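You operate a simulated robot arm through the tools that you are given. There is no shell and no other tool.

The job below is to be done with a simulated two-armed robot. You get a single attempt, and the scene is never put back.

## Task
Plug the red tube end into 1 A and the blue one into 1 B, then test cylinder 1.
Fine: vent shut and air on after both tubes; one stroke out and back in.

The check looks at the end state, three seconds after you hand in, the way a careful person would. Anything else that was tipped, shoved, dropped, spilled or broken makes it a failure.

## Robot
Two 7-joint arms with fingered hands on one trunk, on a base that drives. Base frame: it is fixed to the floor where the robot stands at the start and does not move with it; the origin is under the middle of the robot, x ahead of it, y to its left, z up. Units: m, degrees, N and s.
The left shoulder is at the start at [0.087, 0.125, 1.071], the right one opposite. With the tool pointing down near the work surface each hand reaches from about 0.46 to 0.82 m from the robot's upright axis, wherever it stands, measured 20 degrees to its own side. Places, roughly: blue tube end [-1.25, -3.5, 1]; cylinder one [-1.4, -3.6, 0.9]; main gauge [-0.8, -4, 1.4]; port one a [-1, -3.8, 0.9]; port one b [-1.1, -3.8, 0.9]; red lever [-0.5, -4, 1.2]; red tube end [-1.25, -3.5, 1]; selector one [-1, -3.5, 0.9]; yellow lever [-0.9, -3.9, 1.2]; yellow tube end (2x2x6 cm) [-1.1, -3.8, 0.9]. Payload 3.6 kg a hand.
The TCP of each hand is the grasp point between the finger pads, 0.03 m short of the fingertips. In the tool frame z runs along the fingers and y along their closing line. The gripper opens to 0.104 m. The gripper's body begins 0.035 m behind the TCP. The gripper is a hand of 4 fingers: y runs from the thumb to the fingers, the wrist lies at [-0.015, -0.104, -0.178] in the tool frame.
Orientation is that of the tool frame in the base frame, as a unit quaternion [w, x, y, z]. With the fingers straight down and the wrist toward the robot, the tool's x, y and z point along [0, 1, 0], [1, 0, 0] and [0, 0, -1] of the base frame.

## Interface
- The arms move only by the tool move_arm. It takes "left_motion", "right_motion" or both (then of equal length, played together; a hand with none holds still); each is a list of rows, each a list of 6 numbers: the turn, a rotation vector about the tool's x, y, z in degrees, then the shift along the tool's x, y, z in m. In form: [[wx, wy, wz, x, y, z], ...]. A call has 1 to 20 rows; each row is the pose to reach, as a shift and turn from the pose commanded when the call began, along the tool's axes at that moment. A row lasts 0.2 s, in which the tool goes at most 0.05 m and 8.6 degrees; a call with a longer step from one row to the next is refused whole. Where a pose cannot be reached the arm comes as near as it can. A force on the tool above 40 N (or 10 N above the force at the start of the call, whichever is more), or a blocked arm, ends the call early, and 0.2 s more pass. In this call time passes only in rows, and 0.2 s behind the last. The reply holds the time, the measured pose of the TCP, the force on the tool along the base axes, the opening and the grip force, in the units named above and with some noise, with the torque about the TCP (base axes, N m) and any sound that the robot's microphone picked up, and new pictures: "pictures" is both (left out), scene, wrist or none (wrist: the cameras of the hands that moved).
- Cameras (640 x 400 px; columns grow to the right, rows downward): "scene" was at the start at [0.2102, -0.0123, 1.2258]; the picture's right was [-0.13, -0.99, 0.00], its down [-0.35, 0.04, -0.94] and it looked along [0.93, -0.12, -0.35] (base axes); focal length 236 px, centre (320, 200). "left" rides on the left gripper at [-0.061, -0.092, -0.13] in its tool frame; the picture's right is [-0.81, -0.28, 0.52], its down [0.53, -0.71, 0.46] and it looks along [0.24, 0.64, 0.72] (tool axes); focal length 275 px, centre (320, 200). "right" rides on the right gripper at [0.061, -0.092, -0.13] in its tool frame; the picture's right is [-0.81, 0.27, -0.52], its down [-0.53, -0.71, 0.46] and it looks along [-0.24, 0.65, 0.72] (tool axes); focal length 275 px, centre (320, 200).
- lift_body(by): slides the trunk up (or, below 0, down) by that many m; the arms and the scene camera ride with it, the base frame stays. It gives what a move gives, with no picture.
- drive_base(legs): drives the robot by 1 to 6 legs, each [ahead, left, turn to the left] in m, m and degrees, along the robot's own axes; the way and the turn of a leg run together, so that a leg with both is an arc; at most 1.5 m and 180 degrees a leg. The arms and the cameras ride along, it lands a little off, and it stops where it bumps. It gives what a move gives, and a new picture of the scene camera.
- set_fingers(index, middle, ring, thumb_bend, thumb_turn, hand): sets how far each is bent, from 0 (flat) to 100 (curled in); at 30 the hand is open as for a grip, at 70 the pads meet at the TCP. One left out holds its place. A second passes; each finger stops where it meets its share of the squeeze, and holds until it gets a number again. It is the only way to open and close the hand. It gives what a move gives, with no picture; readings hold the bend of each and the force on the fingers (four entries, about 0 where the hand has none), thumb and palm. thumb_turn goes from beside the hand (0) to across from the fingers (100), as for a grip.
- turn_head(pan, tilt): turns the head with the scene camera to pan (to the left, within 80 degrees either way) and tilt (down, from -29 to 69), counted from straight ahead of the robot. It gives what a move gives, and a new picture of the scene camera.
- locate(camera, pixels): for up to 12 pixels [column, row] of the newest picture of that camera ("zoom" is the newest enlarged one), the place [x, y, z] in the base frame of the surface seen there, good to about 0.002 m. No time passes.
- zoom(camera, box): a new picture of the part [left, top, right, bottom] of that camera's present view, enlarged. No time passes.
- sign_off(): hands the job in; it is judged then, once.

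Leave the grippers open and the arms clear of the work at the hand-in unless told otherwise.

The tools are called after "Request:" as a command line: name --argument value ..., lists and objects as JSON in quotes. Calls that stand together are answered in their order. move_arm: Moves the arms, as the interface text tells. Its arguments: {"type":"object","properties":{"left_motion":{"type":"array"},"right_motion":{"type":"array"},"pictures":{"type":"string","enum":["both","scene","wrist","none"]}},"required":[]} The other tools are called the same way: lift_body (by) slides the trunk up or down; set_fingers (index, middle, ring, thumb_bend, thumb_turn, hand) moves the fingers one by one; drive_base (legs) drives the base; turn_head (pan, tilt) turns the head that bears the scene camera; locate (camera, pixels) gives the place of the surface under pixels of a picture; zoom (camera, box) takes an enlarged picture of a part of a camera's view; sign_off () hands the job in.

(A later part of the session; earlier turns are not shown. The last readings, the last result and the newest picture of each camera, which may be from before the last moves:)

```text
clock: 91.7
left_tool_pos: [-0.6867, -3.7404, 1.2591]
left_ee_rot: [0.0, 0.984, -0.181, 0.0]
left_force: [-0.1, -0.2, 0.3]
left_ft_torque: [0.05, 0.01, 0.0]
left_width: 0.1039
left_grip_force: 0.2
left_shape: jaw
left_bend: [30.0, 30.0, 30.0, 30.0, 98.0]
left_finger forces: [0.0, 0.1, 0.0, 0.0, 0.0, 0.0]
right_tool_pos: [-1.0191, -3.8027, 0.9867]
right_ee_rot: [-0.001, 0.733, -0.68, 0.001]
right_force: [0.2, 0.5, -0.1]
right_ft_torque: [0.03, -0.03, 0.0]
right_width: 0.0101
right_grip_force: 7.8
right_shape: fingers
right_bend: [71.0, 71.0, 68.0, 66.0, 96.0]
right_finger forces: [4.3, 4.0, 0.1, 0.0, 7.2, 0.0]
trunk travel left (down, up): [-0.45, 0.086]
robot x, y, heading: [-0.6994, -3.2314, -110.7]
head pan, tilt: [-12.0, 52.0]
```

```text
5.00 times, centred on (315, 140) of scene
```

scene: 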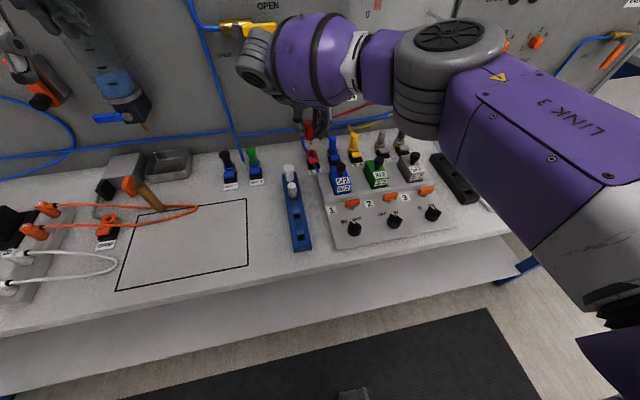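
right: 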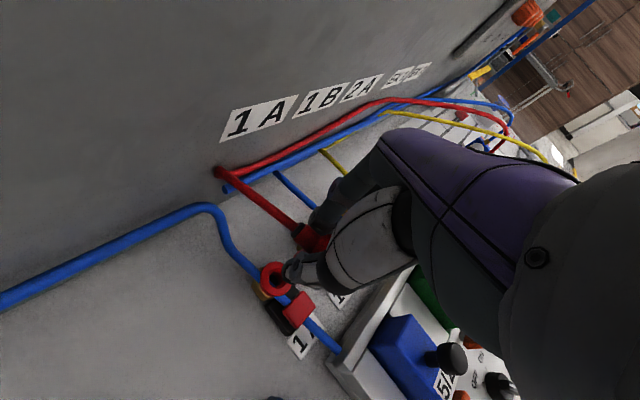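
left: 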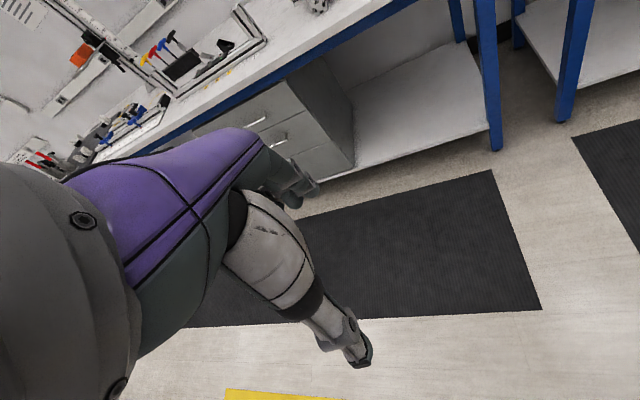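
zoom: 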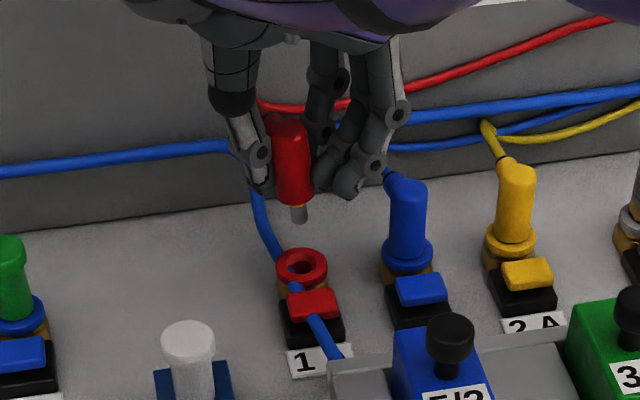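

The red plug leans a few degrees in the grip, with its nipple to the right. I'll measure its nipple and body to correct for this.

Request:
locate --camera "zoom" --pixels '[[299, 219], [298, 211], [296, 195], [292, 170], [289, 145], [286, 128], [277, 150], [303, 150], [283, 190], [308, 190], [302, 250], [301, 284]]'

```text
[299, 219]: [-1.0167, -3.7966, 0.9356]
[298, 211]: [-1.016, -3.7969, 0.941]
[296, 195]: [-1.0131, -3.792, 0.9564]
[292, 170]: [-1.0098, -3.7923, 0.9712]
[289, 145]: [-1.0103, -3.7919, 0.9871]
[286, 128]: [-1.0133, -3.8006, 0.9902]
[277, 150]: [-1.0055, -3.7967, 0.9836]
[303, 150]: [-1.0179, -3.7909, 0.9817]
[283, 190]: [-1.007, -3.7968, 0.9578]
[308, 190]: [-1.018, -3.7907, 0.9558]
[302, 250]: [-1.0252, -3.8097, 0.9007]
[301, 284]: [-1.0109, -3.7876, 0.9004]
```

The plug leans about 3.8° with the nipple to the right. I'll tilt the hand by the same amount to stand it upright, recentre it over (-1.0188,-3.8018), and lower to z≈0.965 for a look.

Request:
move_arm --right_motion '[[1.9, 0, 0, 0.0008, 0.0016, 0], [3.8, 0, 0, 0.0016, 0.0032, 0], [3.8, 0, 0, 0.0016, 0.0032, 0.01], [3.8, 0, 0, 0.0016, 0.0032, 0.021]]'

Request:
zoom --camera "scene" --box '[275, 100, 355, 180]'

```text
clock: 92.7
left_tool_pos: [-0.6869, -3.7403, 1.2595]
left_ee_rot: [0.0, 0.984, -0.18, 0.0]
left_force: [-0.1, -0.3, -0.1]
left_ft_torque: [0.01, -0.02, -0.01]
left_width: 0.1039
left_grip_force: 0.1
left_shape: jaw
left_bend: [30.0, 30.0, 30.0, 30.0, 98.0]
left_finger forces: [0.0, 0.0, 0.1, 0.1, 0.0, 0.0]
right_tool_pos: [-1.023, -3.8029, 0.9663]
right_ee_rot: [-0.025, 0.732, -0.68, 0.023]
right_force: [0.2, 0.6, 0.3]
right_ft_torque: [0.03, -0.01, -0.05]
right_width: 0.01
right_grip_force: 7.7
right_shape: fingers
right_bend: [71.0, 71.0, 68.0, 66.0, 96.0]
right_finger forces: [4.3, 4.0, 0.0, 0.0, 7.2, 0.1]
trunk travel left (down, up): [-0.45, 0.086]
robot x, y, heading: [-0.6986, -3.2307, -110.6]
head pan, tilt: [-12.0, 52.0]
```

scene: 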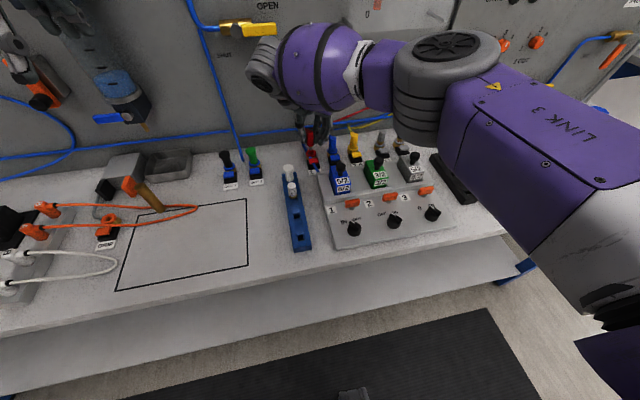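
right: 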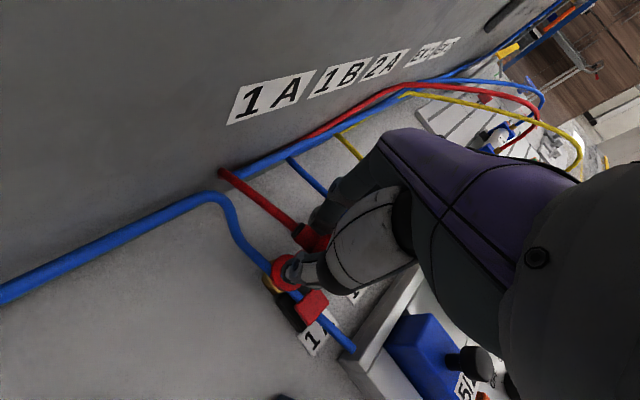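

```text
5.00 times, centred on (315, 140) of scene
```

zoom: 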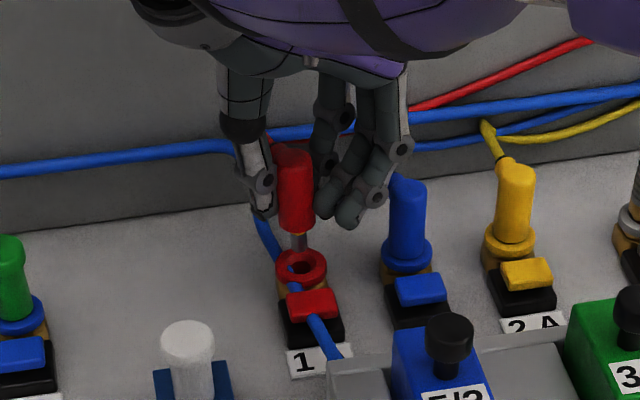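

The plug is nearly upright now. I'll check the nipple's position against the hole once more.

Request:
locate --camera "zoom" --pixels '[[299, 246], [298, 240], [297, 225], [295, 200], [293, 175], [302, 251], [301, 284], [279, 268], [326, 264]]'

```text
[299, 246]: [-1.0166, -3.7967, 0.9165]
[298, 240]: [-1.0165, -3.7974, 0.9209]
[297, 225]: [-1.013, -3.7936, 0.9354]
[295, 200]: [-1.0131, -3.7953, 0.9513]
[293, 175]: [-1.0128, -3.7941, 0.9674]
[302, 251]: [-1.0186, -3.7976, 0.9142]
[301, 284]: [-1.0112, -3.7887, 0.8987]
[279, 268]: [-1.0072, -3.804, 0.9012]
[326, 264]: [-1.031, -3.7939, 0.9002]
```

The plug's axis (-1.0187,-3.802) is right on the port centre. I'll push vertically down by 26 mm in small steps, allowing for the small hand tilt.

Request:
move_arm --right_motion '[[0, 0, 0, 0, 0.0004, 0.006], [0, 0, 0, 0, 0.0008, 0.012], [0, 0, 0, 0, 0.0011, 0.017], [0, 0, 0, 0, 0.0015, 0.022], [0, 0, 0, 0, 0.0017, 0.026]]'

Request:
zoom --camera "scene" --box '[275, 100, 355, 180]'

```text
clock: 93.9
left_tool_pos: [-0.6868, -3.7403, 1.2596]
left_ee_rot: [0.0, 0.984, -0.181, 0.0]
left_force: [-0.5, -0.5, 0.1]
left_ft_torque: [-0.03, 0.02, -0.01]
left_width: 0.1034
left_grip_force: 0.1
left_shape: jaw
left_bend: [30.0, 30.0, 30.0, 30.0, 98.0]
left_finger forces: [0.0, 0.0, 0.0, 0.0, 0.1, 0.0]
right_tool_pos: [-1.0226, -3.8026, 0.9407]
right_ee_rot: [-0.024, 0.733, -0.68, 0.023]
right_force: [0.3, -0.5, 2.1]
right_ft_torque: [0.02, 0.02, 0.0]
right_width: 0.0102
right_grip_force: 7.8
right_shape: fingers
right_bend: [71.0, 71.0, 68.0, 66.0, 96.0]
right_finger forces: [4.4, 4.3, 0.0, 0.0, 7.5, 0.0]
trunk travel left (down, up): [-0.45, 0.086]
robot x, y, heading: [-0.6968, -3.2304, -110.7]
head pan, tilt: [-12.0, 52.0]
```

scene: 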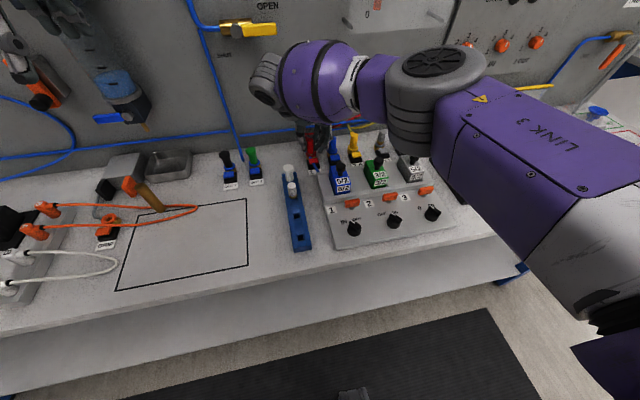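
right: 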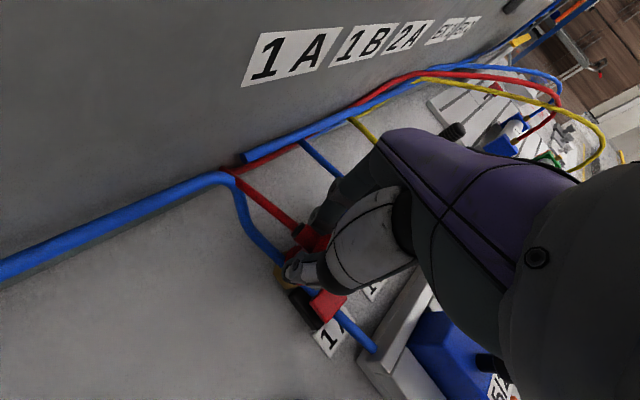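

```text
5.00 times, centred on (315, 140) of scene
```

zoom: 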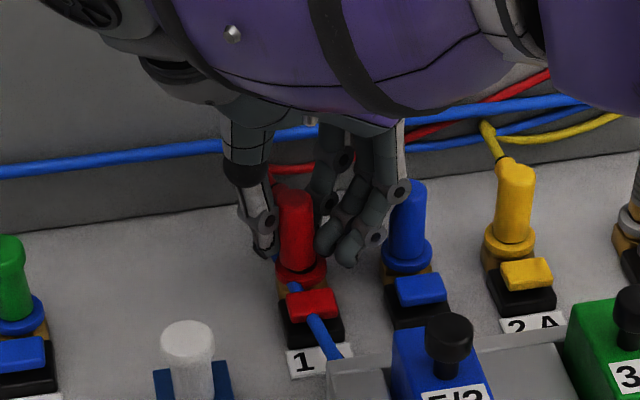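

It is almost home with 2 N. I'll press a few more millimetres, as with the blue one.

Request:
move_arm --right_motion '[[0, 0, 0, 0, 0.0001, 0.002], [0, 0, 0, 0, 0.0003, 0.004], [0, 0, 0, 0, 0.0004, 0.006], [0, 0, 0, 0, 0.0005, 0.008]]' --pictures "none"

Request:
zoom --camera "scene" --box '[275, 100, 355, 180]'

Request:
locate --camera "zoom" --pixels '[[294, 192], [298, 196], [290, 194], [296, 230], [298, 260], [408, 188], [403, 184], [516, 172], [510, 168]]'

```text
clock: 94.9
left_tool_pos: [-0.6879, -3.7393, 1.2593]
left_ee_rot: [0.001, 0.984, -0.18, 0.0]
left_force: [1.4, -0.5, -0.1]
left_ft_torque: [0.0, 0.0, -0.03]
left_width: 0.1036
left_grip_force: 0.0
left_shape: jaw
left_bend: [30.0, 30.0, 30.0, 30.0, 98.0]
left_finger forces: [0.1, 0.1, 0.1, 0.0, 0.0, 0.0]
right_tool_pos: [-1.0232, -3.8019, 0.9339]
right_ee_rot: [-0.023, 0.732, -0.68, 0.024]
right_force: [-3.3, -1.6, 13.2]
right_ft_torque: [-0.09, 0.08, -0.02]
right_width: 0.0082
right_grip_force: 10.8
right_shape: fingers
right_bend: [72.0, 72.0, 68.0, 67.0, 95.0]
right_finger forces: [5.9, 7.1, 0.6, 0.0, 7.8, 0.0]
trunk travel left (down, up): [-0.45, 0.086]
robot x, y, heading: [-0.7008, -3.2273, -110.8]
head pan, tilt: [-12.0, 52.0]
```

```text
5.00 times, centred on (315, 140) of scene
```

zoom: 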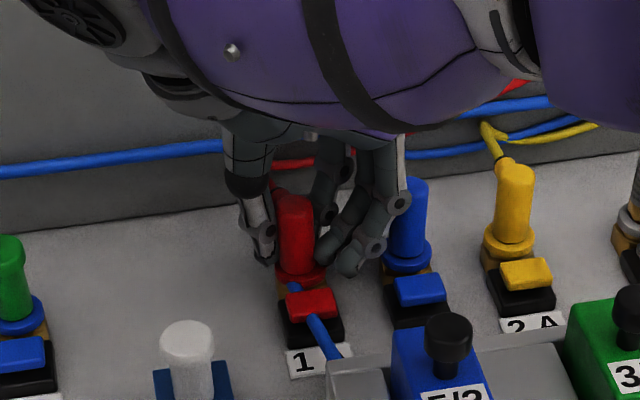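

```text
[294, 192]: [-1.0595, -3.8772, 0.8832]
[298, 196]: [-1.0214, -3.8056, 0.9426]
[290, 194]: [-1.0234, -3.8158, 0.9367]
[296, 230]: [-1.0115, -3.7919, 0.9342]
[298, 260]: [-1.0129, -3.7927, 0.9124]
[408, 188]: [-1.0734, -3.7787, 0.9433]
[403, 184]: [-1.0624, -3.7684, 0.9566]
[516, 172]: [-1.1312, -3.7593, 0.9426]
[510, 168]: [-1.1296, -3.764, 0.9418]
```

The red top is now at 0.9426, the same as blue (0.9433) and yellow (0.942), so it is seated. I'll ease off, open the fingers a little, and check.

Request:
move_arm --right_motion '[[0, 0, 0, 0, -0.0002, -0.003], [0, 0, 0, 0, -0.0003, -0.005]]' --pictures "none"

Request:
set_fingers --hand "right" --index 58 --middle 58 --ring 58 --thumb_bend 52

Request:
zoom --camera "scene" --box '[275, 100, 355, 180]'

```text
clock: 95.5
left_tool_pos: [-0.6889, -3.7389, 1.2585]
left_ee_rot: [0.0, 0.984, -0.18, 0.0]
left_force: [-1.0, 0.2, 0.1]
left_ft_torque: [0.02, -0.02, 0.0]
left_width: 0.1039
left_grip_force: 0.0
left_shape: jaw
left_bend: [30.0, 30.0, 30.0, 30.0, 98.0]
left_finger forces: [0.1, 0.0, 0.0, 0.0, 0.0, 0.1]
right_tool_pos: [-1.0223, -3.8022, 0.9355]
right_ee_rot: [-0.026, 0.732, -0.68, 0.021]
right_force: [-2.8, -0.1, -1.3]
right_ft_torque: [-0.01, 0.13, -0.04]
right_width: 0.0082
right_grip_force: 8.5
right_shape: fingers
right_bend: [71.0, 71.0, 68.0, 67.0, 95.0]
right_finger forces: [5.0, 5.1, 0.6, 0.1, 5.9, 0.0]
trunk travel left (down, up): [-0.45, 0.086]
robot x, y, heading: [-0.7014, -3.2322, -110.8]
head pan, tilt: [-12.0, 52.0]
```

```text
clock: 96.5
left_tool_pos: [-0.6879, -3.74, 1.2596]
left_ee_rot: [0.0, 0.984, -0.181, 0.0]
left_force: [-0.6, -0.5, 0.2]
left_ft_torque: [0.0, -0.04, 0.01]
left_width: 0.1039
left_grip_force: 0.1
left_shape: jaw
left_bend: [30.0, 30.0, 30.0, 30.0, 98.0]
left_finger forces: [0.1, 0.0, 0.0, 0.1, 0.0, 0.0]
right_tool_pos: [-1.0231, -3.8031, 0.937]
right_ee_rot: [-0.025, 0.733, -0.68, 0.022]
right_force: [0.8, -0.8, -0.7]
right_ft_torque: [-0.02, -0.02, -0.04]
right_width: 0.0396
right_grip_force: 0.6
right_shape: fingers
right_bend: [57.0, 57.0, 57.0, 52.0, 97.0]
right_finger forces: [0.0, 0.0, 0.5, 0.0, 0.1, 0.0]
trunk travel left (down, up): [-0.45, 0.086]
robot x, y, heading: [-0.6983, -3.2331, -110.9]
head pan, tilt: [-12.0, 52.0]
```

```text
5.00 times, centred on (315, 140) of scene
```

zoom: 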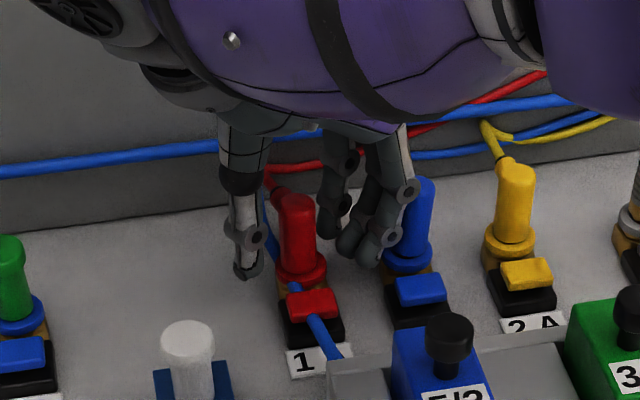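

The red plug stands free in 1A. The ring finger reads 0.5 N, possibly brushing the blue plug, so I'll curl it slightly. Then I'll rise vertically and back out under the vent lever's level.

Request:
set_fingers --hand "right" --ring 62

Request:
move_arm --right_motion '[[0, 0, 0, 0, -0.0005, -0.008], [0, 0, 0, 0, -0.0012, -0.018], [0, 0, 0, 0, -0.002, -0.03], [0, 0, 0, 0, -0.0033, -0.05]]'

Request:
zoom --camera "scene" --box '[275, 100, 355, 180]'

```text
clock: 97.5
left_tool_pos: [-0.6875, -3.7405, 1.2591]
left_ee_rot: [-0.001, 0.984, -0.181, 0.0]
left_force: [-0.3, -0.5, -0.1]
left_ft_torque: [0.02, 0.0, -0.01]
left_width: 0.1037
left_grip_force: 0.0
left_shape: jaw
left_bend: [30.0, 30.0, 30.0, 30.0, 98.0]
left_finger forces: [0.0, 0.0, 0.0, 0.0, 0.0, 0.1]
right_tool_pos: [-1.0232, -3.8018, 0.9361]
right_ee_rot: [-0.024, 0.732, -0.68, 0.023]
right_force: [1.0, -0.2, 0.2]
right_ft_torque: [0.02, 0.03, -0.03]
right_width: 0.0396
right_grip_force: 0.0
right_shape: fingers
right_bend: [57.0, 57.0, 62.0, 52.0, 97.0]
right_finger forces: [0.1, 0.3, 0.3, 0.0, 0.1, 0.0]
trunk travel left (down, up): [-0.45, 0.086]
robot x, y, heading: [-0.6986, -3.2331, -110.6]
head pan, tilt: [-12.0, 52.0]
```

```text
clock: 98.5
left_tool_pos: [-0.6863, -3.7394, 1.2591]
left_ee_rot: [0.001, 0.984, -0.18, 0.001]
left_force: [1.0, -0.1, -0.5]
left_ft_torque: [0.06, -0.04, 0.0]
left_width: 0.1039
left_grip_force: 0.1
left_shape: jaw
left_bend: [30.0, 30.0, 30.0, 30.0, 98.0]
left_finger forces: [0.0, 0.0, 0.0, 0.0, 0.0, 0.1]
right_tool_pos: [-1.0222, -3.8016, 0.9886]
right_ee_rot: [-0.025, 0.732, -0.68, 0.023]
right_force: [0.3, 0.7, 0.3]
right_ft_torque: [0.02, -0.05, 0.0]
right_width: 0.04
right_grip_force: 0.0
right_shape: fingers
right_bend: [57.0, 57.0, 62.0, 52.0, 97.0]
right_finger forces: [0.1, 0.0, 0.1, 0.0, 0.1, 0.1]
trunk travel left (down, up): [-0.45, 0.086]
robot x, y, heading: [-0.6964, -3.2312, -110.8]
head pan, tilt: [-12.0, 52.0]
```

scene: 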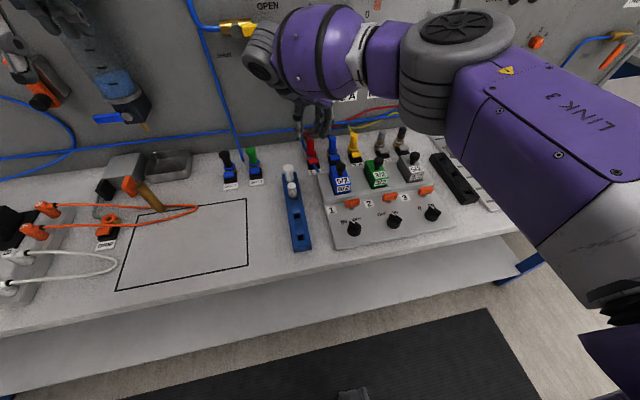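
right: 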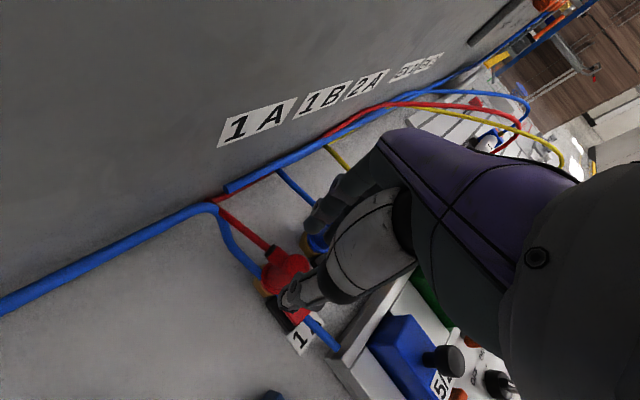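

```text
5.00 times, centred on (315, 140) of scene
```

zoom: 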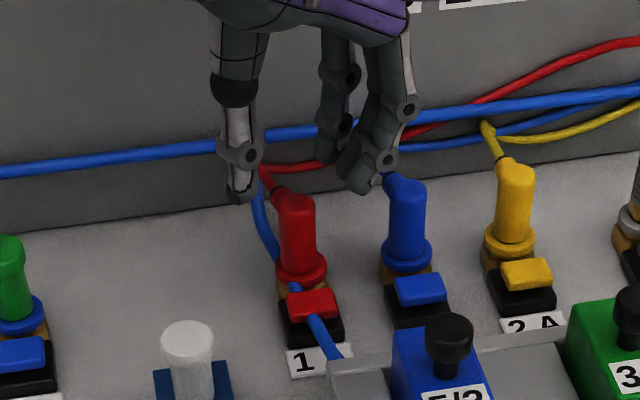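

All three plugs sit at equal height. Now I'll back the right hand out, level it, and raise it away from the bench.

Request:
move_arm --right_motion '[[0, 0, 0, -0.036, -0.017, 0], [-1.9, 0, 0, -0.073, -0.034, 0], [-3.8, 0, 0, -0.1, -0.046, -0.02], [-3.8, 0, 0, -0.11, -0.046, -0.06], [-3.8, 0, 0, -0.12, -0.04, -0.1], [-3.8, 0, 0, -0.13, -0.02, -0.14], [-3.8, 0, 0, -0.14, 0.02, -0.16], [-3.8, 0, 0, -0.15, 0.06, -0.18], [-3.8, 0, 0, -0.16, 0.1, -0.19]]' --pictures "none"

Request:
turn_head --pan 15 --tilt 20

```text
clock: 100.5
left_tool_pos: [-0.6867, -3.7399, 1.2593]
left_ee_rot: [0.0, 0.984, -0.181, 0.001]
left_force: [-0.5, -1.0, -0.1]
left_ft_torque: [-0.03, 0.0, -0.03]
left_width: 0.1036
left_grip_force: 0.0
left_shape: jaw
left_bend: [30.0, 30.0, 30.0, 30.0, 98.0]
left_finger forces: [0.0, 0.1, 0.1, 0.1, 0.0, 0.0]
right_tool_pos: [-1.1478, -3.6515, 1.1701]
right_ee_rot: [-0.001, 0.733, -0.68, 0.001]
right_force: [-0.2, -0.5, -0.1]
right_ft_torque: [0.02, 0.0, -0.01]
right_width: 0.0399
right_grip_force: 0.1
right_shape: fingers
right_bend: [57.0, 57.0, 62.0, 52.0, 97.0]
right_finger forces: [0.1, 0.0, 0.1, 0.1, 0.1, 0.0]
trunk travel left (down, up): [-0.45, 0.086]
robot x, y, heading: [-0.6996, -3.2307, -110.9]
head pan, tilt: [-12.0, 52.0]
```

```text
clock: 101.5
left_tool_pos: [-0.6885, -3.7402, 1.2597]
left_ee_rot: [-0.001, 0.984, -0.18, 0.001]
left_force: [0.4, 0.0, 0.0]
left_ft_torque: [-0.02, 0.03, -0.01]
left_width: 0.1039
left_grip_force: 0.0
left_shape: jaw
left_bend: [30.0, 30.0, 30.0, 30.0, 98.0]
left_finger forces: [0.0, 0.0, 0.0, 0.0, 0.1, 0.0]
right_tool_pos: [-1.1466, -3.6524, 1.1703]
right_ee_rot: [0.0, 0.733, -0.68, 0.001]
right_force: [-0.9, 0.0, 0.0]
right_ft_torque: [0.0, 0.0, -0.03]
right_width: 0.04
right_grip_force: 0.0
right_shape: fingers
right_bend: [57.0, 57.0, 62.0, 52.0, 97.0]
right_finger forces: [0.1, 0.1, 0.0, 0.0, 0.0, 0.1]
trunk travel left (down, up): [-0.45, 0.086]
robot x, y, heading: [-0.698, -3.231, -110.7]
head pan, tilt: [15.0, 20.0]
```

scene: 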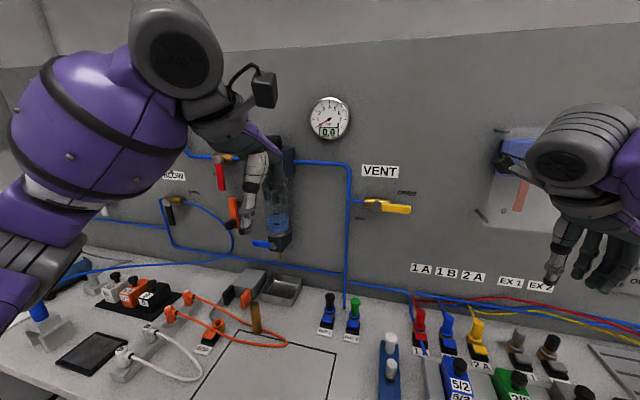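

The main gauge reads 0.0. I'll zoom in on the AIR valve area and the vent valve.

Request:
zoom --camera "scene" --box '[140, 120, 310, 260]'

Request:
zoom --camera "scene" --box '[330, 150, 430, 250]'

Request:
locate --camera "zoom" --pixels '[[250, 240], [300, 245], [370, 245], [400, 245], [300, 225], [300, 265], [170, 150], [460, 180]]'

```text
2.86 times, centred on (225, 190) of scene
```

zoom: 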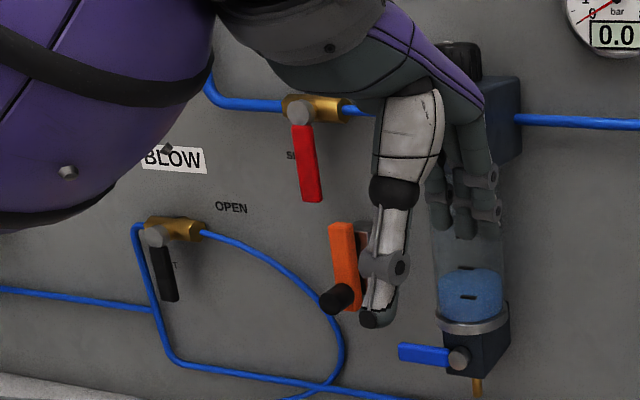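

```text
4.00 times, centred on (380, 200) of scene
```

zoom: 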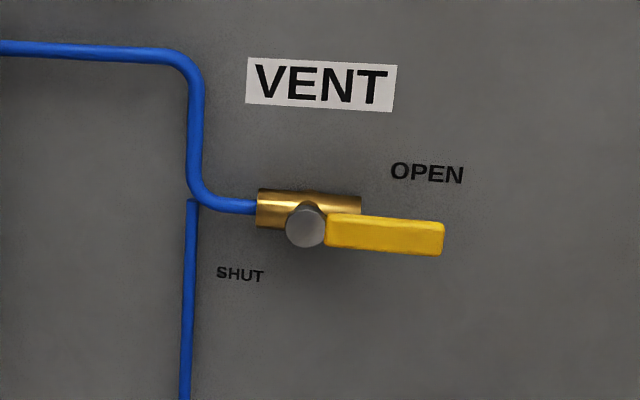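

```text
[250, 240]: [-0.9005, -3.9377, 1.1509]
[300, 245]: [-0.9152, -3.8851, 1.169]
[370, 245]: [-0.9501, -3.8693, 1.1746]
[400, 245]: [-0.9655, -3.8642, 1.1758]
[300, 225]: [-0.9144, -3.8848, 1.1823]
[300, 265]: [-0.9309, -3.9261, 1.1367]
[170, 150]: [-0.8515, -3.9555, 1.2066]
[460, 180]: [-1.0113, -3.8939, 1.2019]
```

The geometry is clear. The vent pivot is at about (-0.914,-3.885,1.182), with the lever pointing right to OPEN and SHUT straight down. I'll move the right hand further right and back to make space. Then the left hand can work the levers with a closed, forward-pointing hand.

Request:
move_arm --right_motion '[[0, 0, 0, -0.032, 0.029, -0.01], [0, 0, 0, -0.064, 0.0585, -0.02], [0, 0, 0, -0.096, 0.0877, -0.03]]' --pictures "none"

Request:
set_fingers --hand "left" --index 70 --middle 70 --ring 70 --thumb_bend 68

```text
clock: 102.3
left_tool_pos: [-0.6876, -3.7383, 1.2593]
left_ee_rot: [0.001, 0.984, -0.18, 0.0]
left_force: [0.2, 0.5, 0.5]
left_ft_torque: [-0.05, -0.02, 0.03]
left_width: 0.104
left_grip_force: 0.2
left_shape: jaw
left_bend: [30.0, 30.0, 30.0, 30.0, 98.0]
left_finger forces: [0.0, 0.0, 0.1, 0.1, 0.1, 0.1]
right_tool_pos: [-1.2429, -3.56, 1.1998]
right_ee_rot: [0.0, 0.734, -0.679, 0.001]
right_force: [-0.7, 0.6, -0.5]
right_ft_torque: [0.02, 0.03, -0.01]
right_width: 0.04
right_grip_force: 0.1
right_shape: fingers
right_bend: [57.0, 57.0, 62.0, 52.0, 97.0]
right_finger forces: [0.1, 0.0, 0.1, 0.0, 0.0, 0.0]
trunk travel left (down, up): [-0.45, 0.086]
robot x, y, heading: [-0.6995, -3.2318, -110.9]
head pan, tilt: [15.0, 20.0]
```

```text
clock: 103.3
left_tool_pos: [-0.6887, -3.7397, 1.2595]
left_ee_rot: [0.0, 0.984, -0.18, 0.001]
left_force: [-0.4, -0.2, 0.8]
left_ft_torque: [-0.01, -0.02, -0.01]
left_width: 0.004
left_grip_force: 0.1
left_shape: fingers
left_bend: [70.0, 70.0, 70.0, 68.0, 98.0]
left_finger forces: [0.0, 0.1, 0.0, 0.0, 0.0, 0.1]
right_tool_pos: [-1.2413, -3.5611, 1.2005]
right_ee_rot: [-0.001, 0.733, -0.68, 0.001]
right_force: [-0.7, -0.1, 0.2]
right_ft_torque: [-0.01, -0.01, 0.01]
right_width: 0.04
right_grip_force: 0.2
right_shape: fingers
right_bend: [57.0, 57.0, 62.0, 52.0, 97.0]
right_finger forces: [0.0, 0.0, 0.0, 0.0, 0.0, 0.1]
trunk travel left (down, up): [-0.45, 0.086]
robot x, y, heading: [-0.7008, -3.232, -110.8]
head pan, tilt: [15.0, 20.0]
```

The left hand is closed to a point. I'll now pitch it up toward the panel in steps, moving it right and ahead, and check its reach after the first five steps.

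Request:
move_arm --left_motion '[[-8.2, 0, 0, -0.013, 0.008, 0], [-16.4, 0, 0, -0.026, 0.016, 0], [-24.6, 0, 0, -0.04, 0.024, 0], [-32.8, 0, 0, -0.053, 0.032, 0], [-41, 0, 0, -0.066, 0.04, 0]]'

```text
clock: 104.5
left_tool_pos: [-0.7651, -3.7545, 1.258]
left_ee_rot: [0.345, 0.921, -0.169, -0.064]
left_force: [-0.5, -0.1, 0.5]
left_ft_torque: [-0.02, 0.03, 0.0]
left_width: 0.0037
left_grip_force: 0.0
left_shape: fingers
left_bend: [70.0, 70.0, 70.0, 68.0, 98.0]
left_finger forces: [0.1, 0.1, 0.1, 0.0, 0.1, 0.0]
right_tool_pos: [-1.242, -3.5623, 1.1991]
right_ee_rot: [0.001, 0.733, -0.681, 0.0]
right_force: [1.0, 0.1, 0.1]
right_ft_torque: [0.0, 0.01, -0.01]
right_width: 0.0402
right_grip_force: 0.1
right_shape: fingers
right_bend: [57.0, 57.0, 62.0, 52.0, 97.0]
right_finger forces: [0.0, 0.1, 0.0, 0.0, 0.1, 0.0]
trunk travel left (down, up): [-0.45, 0.086]
robot x, y, heading: [-0.7013, -3.2339, -110.9]
head pan, tilt: [15.0, 20.0]
```

scene: 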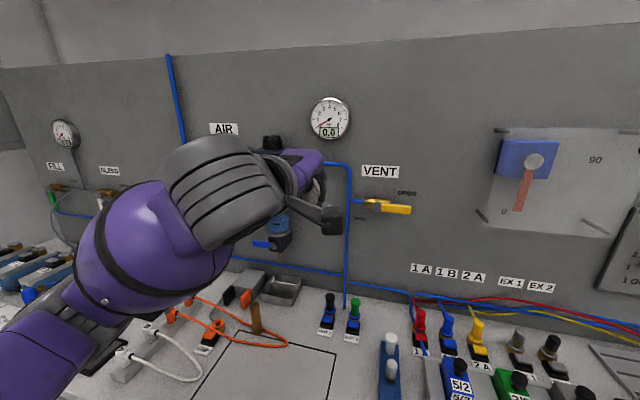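
left: 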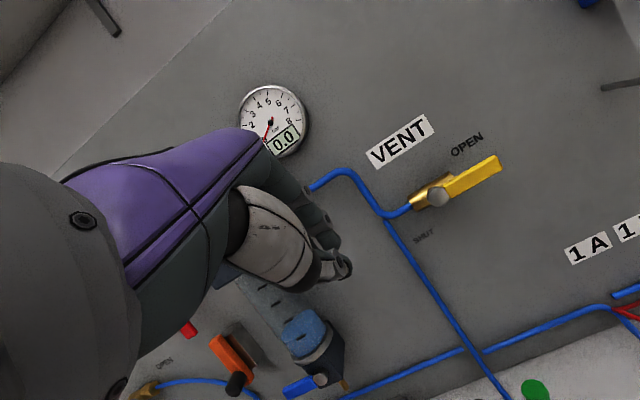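

Reach is fine; the hand now points 41° ahead of straight down. I'll continue pitching to about 79° while moving to a stand-off point above and in front of the vent lever.

Request:
move_arm --left_motion '[[-7.6, 0, 0, -0.032, 0.0103, 0.015], [-15.2, 0, 0, -0.064, 0.0205, 0.03], [-22.8, 0, 0, -0.096, 0.0308, 0.045], [-30.4, 0, 0, -0.128, 0.041, 0.06], [-38, 0, 0, -0.16, 0.0513, 0.0751]]'

```text
clock: 105.7
left_tool_pos: [-0.9446, -3.7781, 1.2363]
left_ee_rot: [0.626, 0.759, -0.14, -0.115]
left_force: [0.2, 0.0, 0.0]
left_ft_torque: [-0.01, -0.03, -0.01]
left_width: 0.0038
left_grip_force: 0.1
left_shape: fingers
left_bend: [70.0, 70.0, 70.0, 68.0, 98.0]
left_finger forces: [0.0, 0.0, 0.1, 0.1, 0.0, 0.1]
right_tool_pos: [-1.2431, -3.5617, 1.1992]
right_ee_rot: [-0.001, 0.733, -0.68, 0.0]
right_force: [-1.0, 0.5, -0.2]
right_ft_torque: [0.03, 0.02, -0.02]
right_width: 0.04
right_grip_force: 0.1
right_shape: fingers
right_bend: [57.0, 57.0, 62.0, 52.0, 97.0]
right_finger forces: [0.0, 0.0, 0.0, 0.0, 0.0, 0.0]
trunk travel left (down, up): [-0.45, 0.086]
robot x, y, heading: [-0.7048, -3.2283, -111.1]
head pan, tilt: [15.0, 20.0]
```

scene: 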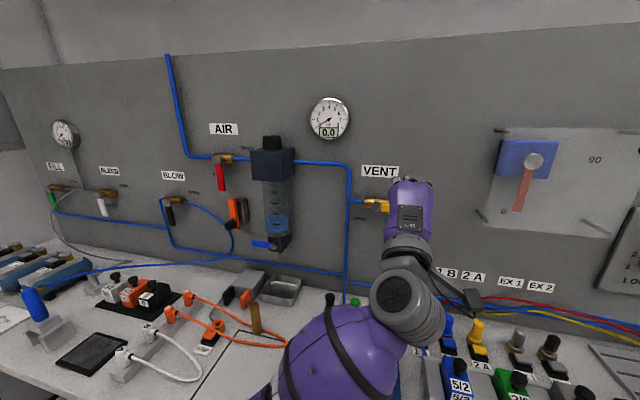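
left: 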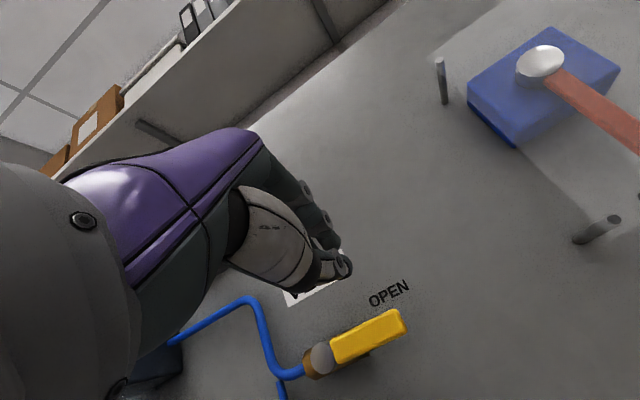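

The vent lever is now right in front of the left hand, and the whole AIR area is visible. I'll measure the vent lever precisely with the left wrist camera, and take a close look at the AIR valve and the orange part below it.

Request:
locate --camera "left" --pixels '[[322, 357], [370, 336], [400, 322], [395, 313], [345, 340], [405, 330], [385, 343], [450, 300], [330, 265], [346, 268]]'

Request:
zoom --camera "scene" --box '[140, 110, 310, 260]'

```text
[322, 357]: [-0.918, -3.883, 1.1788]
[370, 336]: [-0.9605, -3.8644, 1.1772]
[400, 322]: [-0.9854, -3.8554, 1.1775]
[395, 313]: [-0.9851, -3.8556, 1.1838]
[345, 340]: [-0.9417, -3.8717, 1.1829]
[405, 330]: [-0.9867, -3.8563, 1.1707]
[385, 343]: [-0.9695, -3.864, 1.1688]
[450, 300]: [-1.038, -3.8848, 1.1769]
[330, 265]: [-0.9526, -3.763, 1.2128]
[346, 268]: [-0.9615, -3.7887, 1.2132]
```

```text
2.67 times, centred on (225, 185) of scene
```

zoom: 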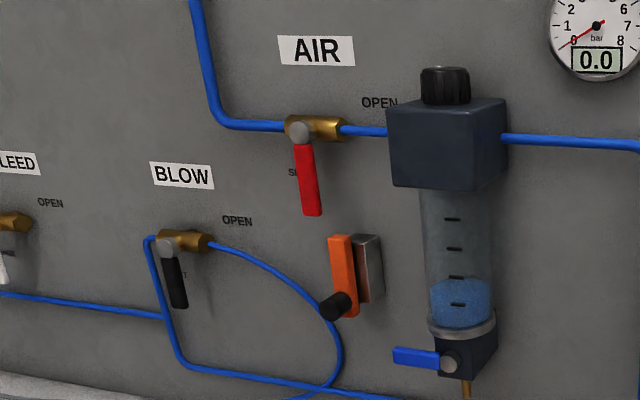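

The vent pivot is at (-0.918,-3.883,1.178). The lever reaches 7.5 cm to the right and is 2 cm high. First I'll bring the closed fingertips ahead, above the lever end, stopping with the tips 3 cm short of the panel.

Request:
move_arm --left_motion '[[0, 0, 0, -0.001, 0.005, 0.026], [0, 0, 0, -0.002, 0.01, 0.051], [0, 0, 0, -0.003, 0.0146, 0.0752]]'

Request:
zoom --camera "left" --box '[240, 180, 480, 400]'

```text
clock: 106.5
left_tool_pos: [-0.9759, -3.8496, 1.236]
left_ee_rot: [0.626, 0.759, -0.138, -0.114]
left_force: [-0.6, -0.1, 0.2]
left_ft_torque: [-0.01, -0.03, -0.01]
left_width: 0.0037
left_grip_force: 0.0
left_shape: fingers
left_bend: [70.0, 70.0, 70.0, 68.0, 98.0]
left_finger forces: [0.0, 0.0, 0.1, 0.0, 0.0, 0.0]
right_tool_pos: [-1.2423, -3.562, 1.2002]
right_ee_rot: [-0.001, 0.733, -0.68, 0.0]
right_force: [0.0, 1.3, -0.1]
right_ft_torque: [0.01, -0.02, -0.02]
right_width: 0.0399
right_grip_force: 0.0
right_shape: fingers
right_bend: [57.0, 57.0, 62.0, 52.0, 97.0]
right_finger forces: [0.0, 0.0, 0.1, 0.1, 0.1, 0.0]
trunk travel left (down, up): [-0.45, 0.086]
robot x, y, heading: [-0.6994, -3.2331, -110.8]
head pan, tilt: [15.0, 20.0]
```

scene: 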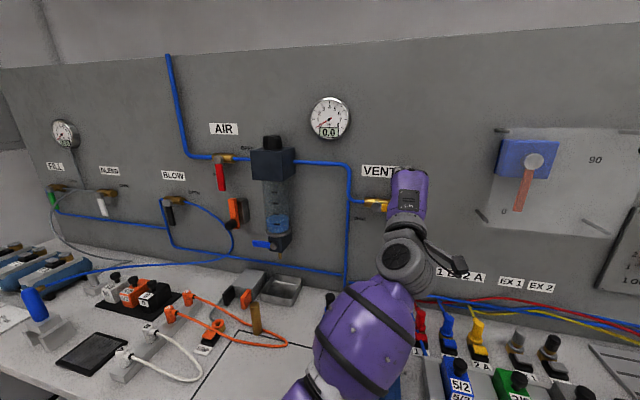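
left: 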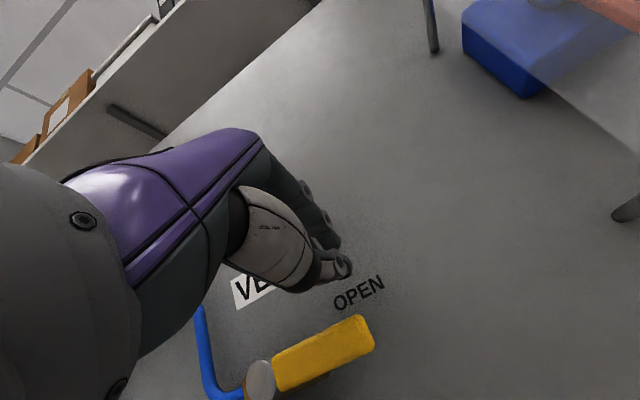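

```text
1.82 times, centred on (360, 290) of left
```

zoom: 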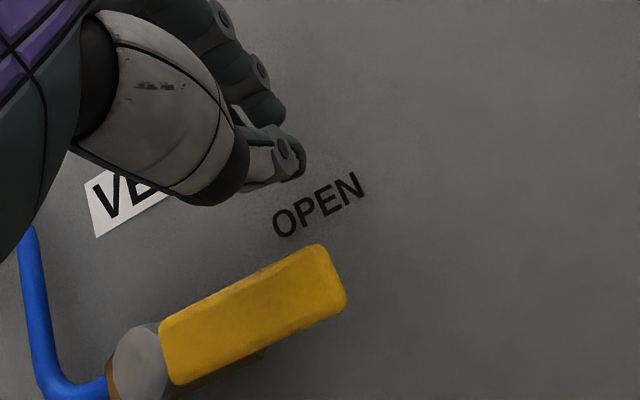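

The fingertips are right above the lever's end. Now I'll push down along the arc, watching the force; the first part goes to about 60°.

Request:
move_arm --left_motion '[[0, 0, 0, 0, -0.0176, 0.0034], [0, 0, 0, 0.001, -0.0323, 0.0063], [0, 0, 0, -0.001, -0.0421, 0.0082], [0, 0, 0, -0.001, -0.0529, 0.0103], [0, 0, 0, 0, -0.0657, 0.0127], [0, 0, 0, 0.004, -0.0779, 0.0151]]'

Request:
zoom --camera "left" --box '[200, 180, 480, 400]'

```text
clock: 107.9
left_tool_pos: [-0.9712, -3.8521, 1.1579]
left_ee_rot: [0.627, 0.758, -0.14, -0.116]
left_force: [-2.1, 0.8, 1.3]
left_ft_torque: [-0.08, -0.01, -0.03]
left_width: 0.003
left_grip_force: 1.6
left_shape: fingers
left_bend: [70.0, 70.0, 68.0, 68.0, 98.0]
left_finger forces: [0.0, 0.0, 2.1, 0.1, 0.1, 0.0]
right_tool_pos: [-1.2428, -3.5617, 1.198]
right_ee_rot: [-0.001, 0.733, -0.68, 0.001]
right_force: [-0.1, -0.1, 0.0]
right_ft_torque: [0.02, 0.01, 0.01]
right_width: 0.0401
right_grip_force: 0.0
right_shape: fingers
right_bend: [57.0, 57.0, 62.0, 52.0, 97.0]
right_finger forces: [0.1, 0.1, 0.0, 0.0, 0.0, 0.1]
trunk travel left (down, up): [-0.45, 0.086]
robot x, y, heading: [-0.6998, -3.2312, -111.0]
head pan, tilt: [15.0, 20.0]
```

scene: 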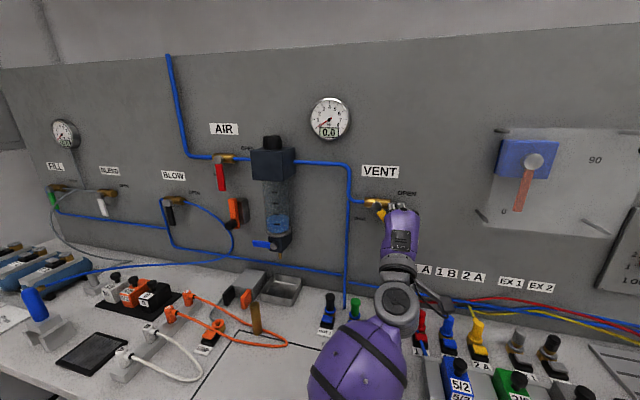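
left: 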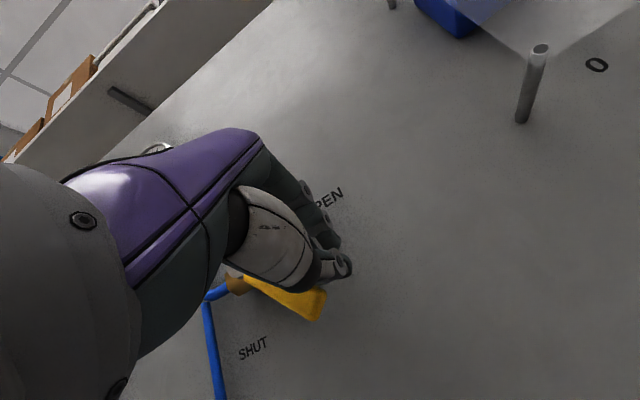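

```text
1.82 times, centred on (340, 290) of left
```

zoom: 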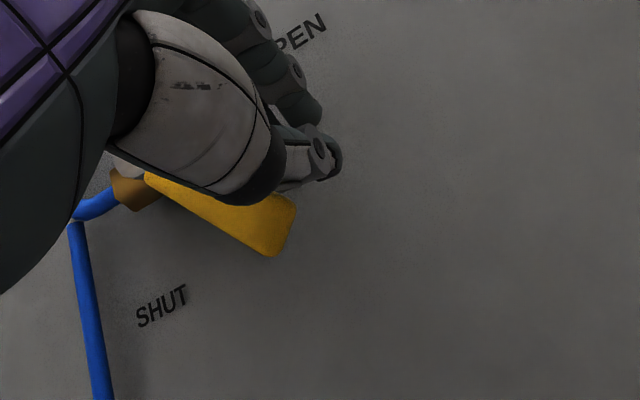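

The lever has turned about 50° with only 2 N. I'll continue down and to the left to bring it to vertical.

Request:
move_arm --left_motion '[[0, 0, 0, 0.008, -0.011, 0.0021], [0, 0, 0, 0.0157, -0.0196, 0.0038], [0, 0, 0, 0.023, -0.024, 0.0046], [0, 0, 0, 0.0307, -0.0265, 0.0051]]'

Request:
zoom --camera "left" --box '[160, 140, 440, 360]'

Request:
zoom --camera "scene" --box '[330, 150, 430, 250]'

```text
clock: 108.9
left_tool_pos: [-0.9496, -3.8578, 1.1302]
left_ee_rot: [0.626, 0.757, -0.145, -0.116]
left_force: [-23.0, 10.3, 5.7]
left_ft_torque: [-0.38, -0.73, -0.25]
left_width: 0.0029
left_grip_force: 12.9
left_shape: fingers
left_bend: [70.0, 70.0, 66.0, 68.0, 98.0]
left_finger forces: [0.0, 0.1, 25.6, 0.0, 0.1, 0.0]
right_tool_pos: [-1.2464, -3.5596, 1.1995]
right_ee_rot: [0.0, 0.733, -0.681, 0.002]
right_force: [-0.3, 0.1, -0.4]
right_ft_torque: [0.03, -0.01, -0.02]
right_width: 0.0398
right_grip_force: 0.1
right_shape: fingers
right_bend: [57.0, 57.0, 62.0, 52.0, 97.0]
right_finger forces: [0.0, 0.0, 0.0, 0.0, 0.0, 0.1]
trunk travel left (down, up): [-0.45, 0.086]
robot x, y, heading: [-0.6997, -3.2276, -110.9]
head pan, tilt: [15.0, 20.0]
```

scene: 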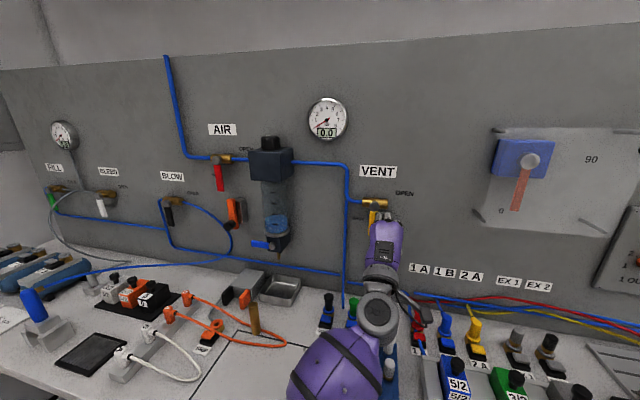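
left: 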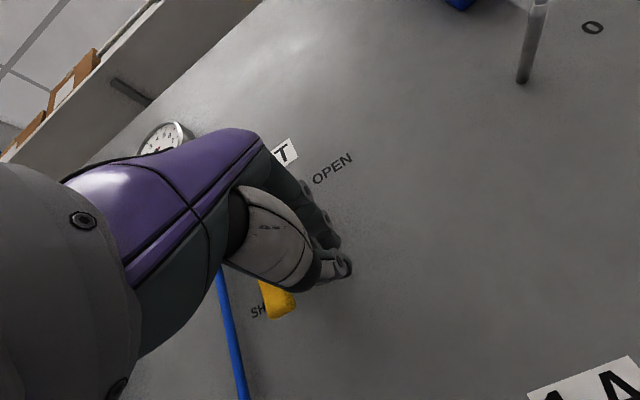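

```text
1.82 times, centred on (300, 250) of left
```

zoom: 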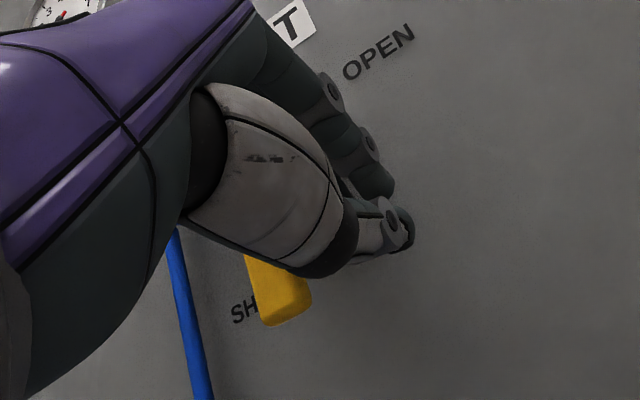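

```text
4.00 times, centred on (380, 200) of scene
```

zoom: 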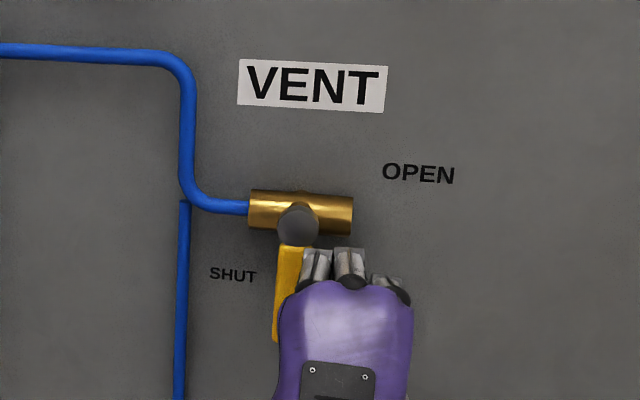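

The vent lever now points straight down to SHUT and is against its stop (23 N). I'll move off it to the right and back away from the panel, then check it.

Request:
move_arm --left_motion '[[0, 0, 0, -0.015, 0, 0], [0, 0, 0, -0.03, 0, 0], [0, 0, 0, -0.03, 0, -0.04], [0, 0, 0, -0.03, 0, -0.08], [0, 0, 0, -0.03, 0.01, -0.11]]'

Request:
zoom --camera "left" --box '[160, 140, 480, 400]'

Request:
zoom --camera "scene" --box '[300, 90, 440, 230]'

```text
clock: 110.1
left_tool_pos: [-0.9314, -3.7513, 1.1599]
left_ee_rot: [0.626, 0.759, -0.14, -0.115]
left_force: [-0.4, 0.0, 0.1]
left_ft_torque: [0.0, -0.01, -0.01]
left_width: 0.0032
left_grip_force: 0.1
left_shape: fingers
left_bend: [70.0, 70.0, 70.0, 68.0, 98.0]
left_finger forces: [0.0, 0.0, 0.0, 0.0, 0.1, 0.0]
right_tool_pos: [-1.2416, -3.5605, 1.1998]
right_ee_rot: [-0.001, 0.734, -0.68, 0.0]
right_force: [0.0, -1.1, 1.2]
right_ft_torque: [0.0, 0.02, -0.04]
right_width: 0.0396
right_grip_force: 0.2
right_shape: fingers
right_bend: [57.0, 57.0, 62.0, 52.0, 97.0]
right_finger forces: [0.1, 0.1, 0.0, 0.0, 0.1, 0.1]
trunk travel left (down, up): [-0.45, 0.086]
robot x, y, heading: [-0.7031, -3.2298, -110.7]
head pan, tilt: [15.0, 20.0]
```

scene: 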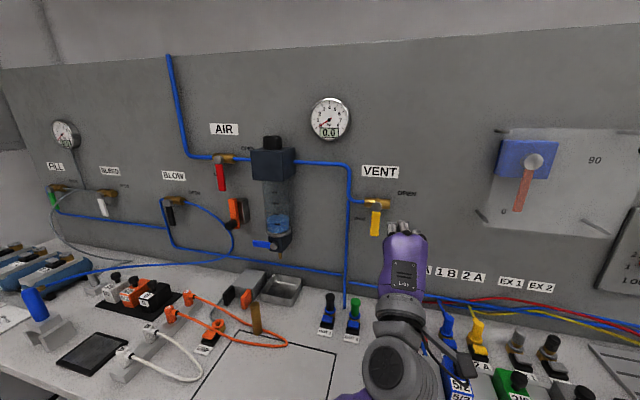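
left: 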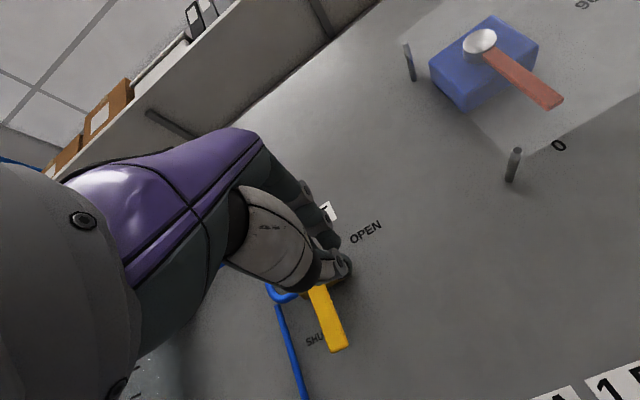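

```text
1.54 times, centred on (320, 270) of left
```

zoom: 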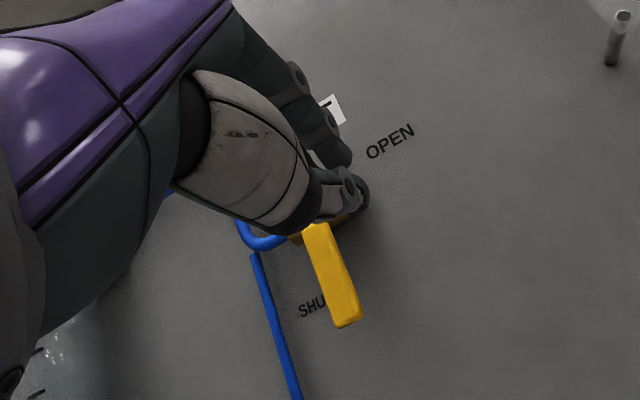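

```text
2.86 times, centred on (370, 160) of scene
```

zoom: 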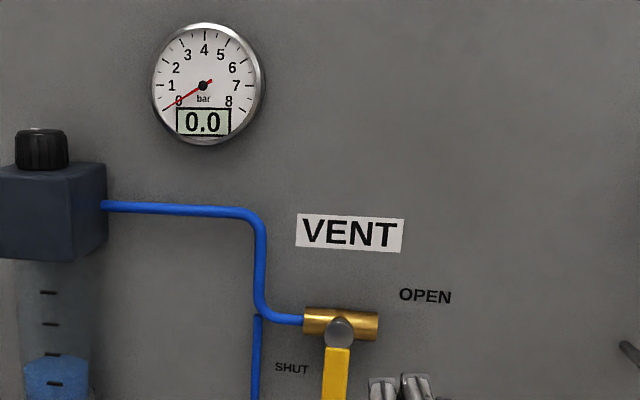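

The vent is fully shut, with its lever parallel to the vertical pipe. Next is the AIR valve: I'll zoom in and measure its lever, the filter next to it and the orange part below.

Request:
zoom --camera "scene" --box '[170, 110, 310, 260]'

Request:
locate --camera "zoom" --pixels '[[328, 138], [322, 150], [336, 205], [345, 150], [350, 190], [395, 110], [395, 180], [385, 245], [370, 275], [362, 305], [455, 230], [300, 200]]'

```text
2.67 times, centred on (240, 185) of scene
```

zoom: 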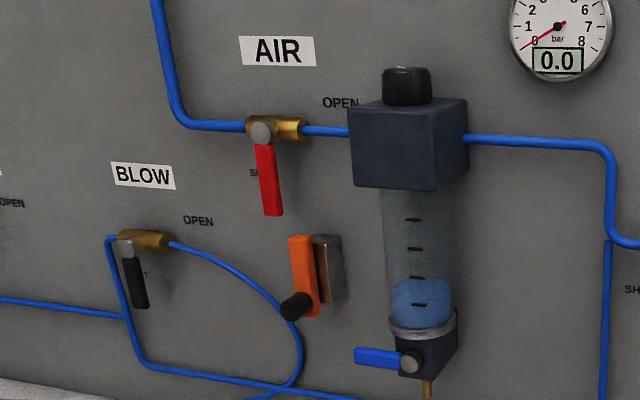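

```text
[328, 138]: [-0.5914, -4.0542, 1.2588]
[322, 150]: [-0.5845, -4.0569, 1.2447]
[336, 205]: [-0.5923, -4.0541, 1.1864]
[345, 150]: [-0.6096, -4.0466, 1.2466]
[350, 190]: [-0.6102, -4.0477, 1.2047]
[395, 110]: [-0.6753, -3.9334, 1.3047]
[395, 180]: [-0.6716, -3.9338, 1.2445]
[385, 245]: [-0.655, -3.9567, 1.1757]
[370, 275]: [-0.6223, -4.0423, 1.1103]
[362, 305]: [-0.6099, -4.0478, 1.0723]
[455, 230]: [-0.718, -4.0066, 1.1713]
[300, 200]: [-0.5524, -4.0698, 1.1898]
```

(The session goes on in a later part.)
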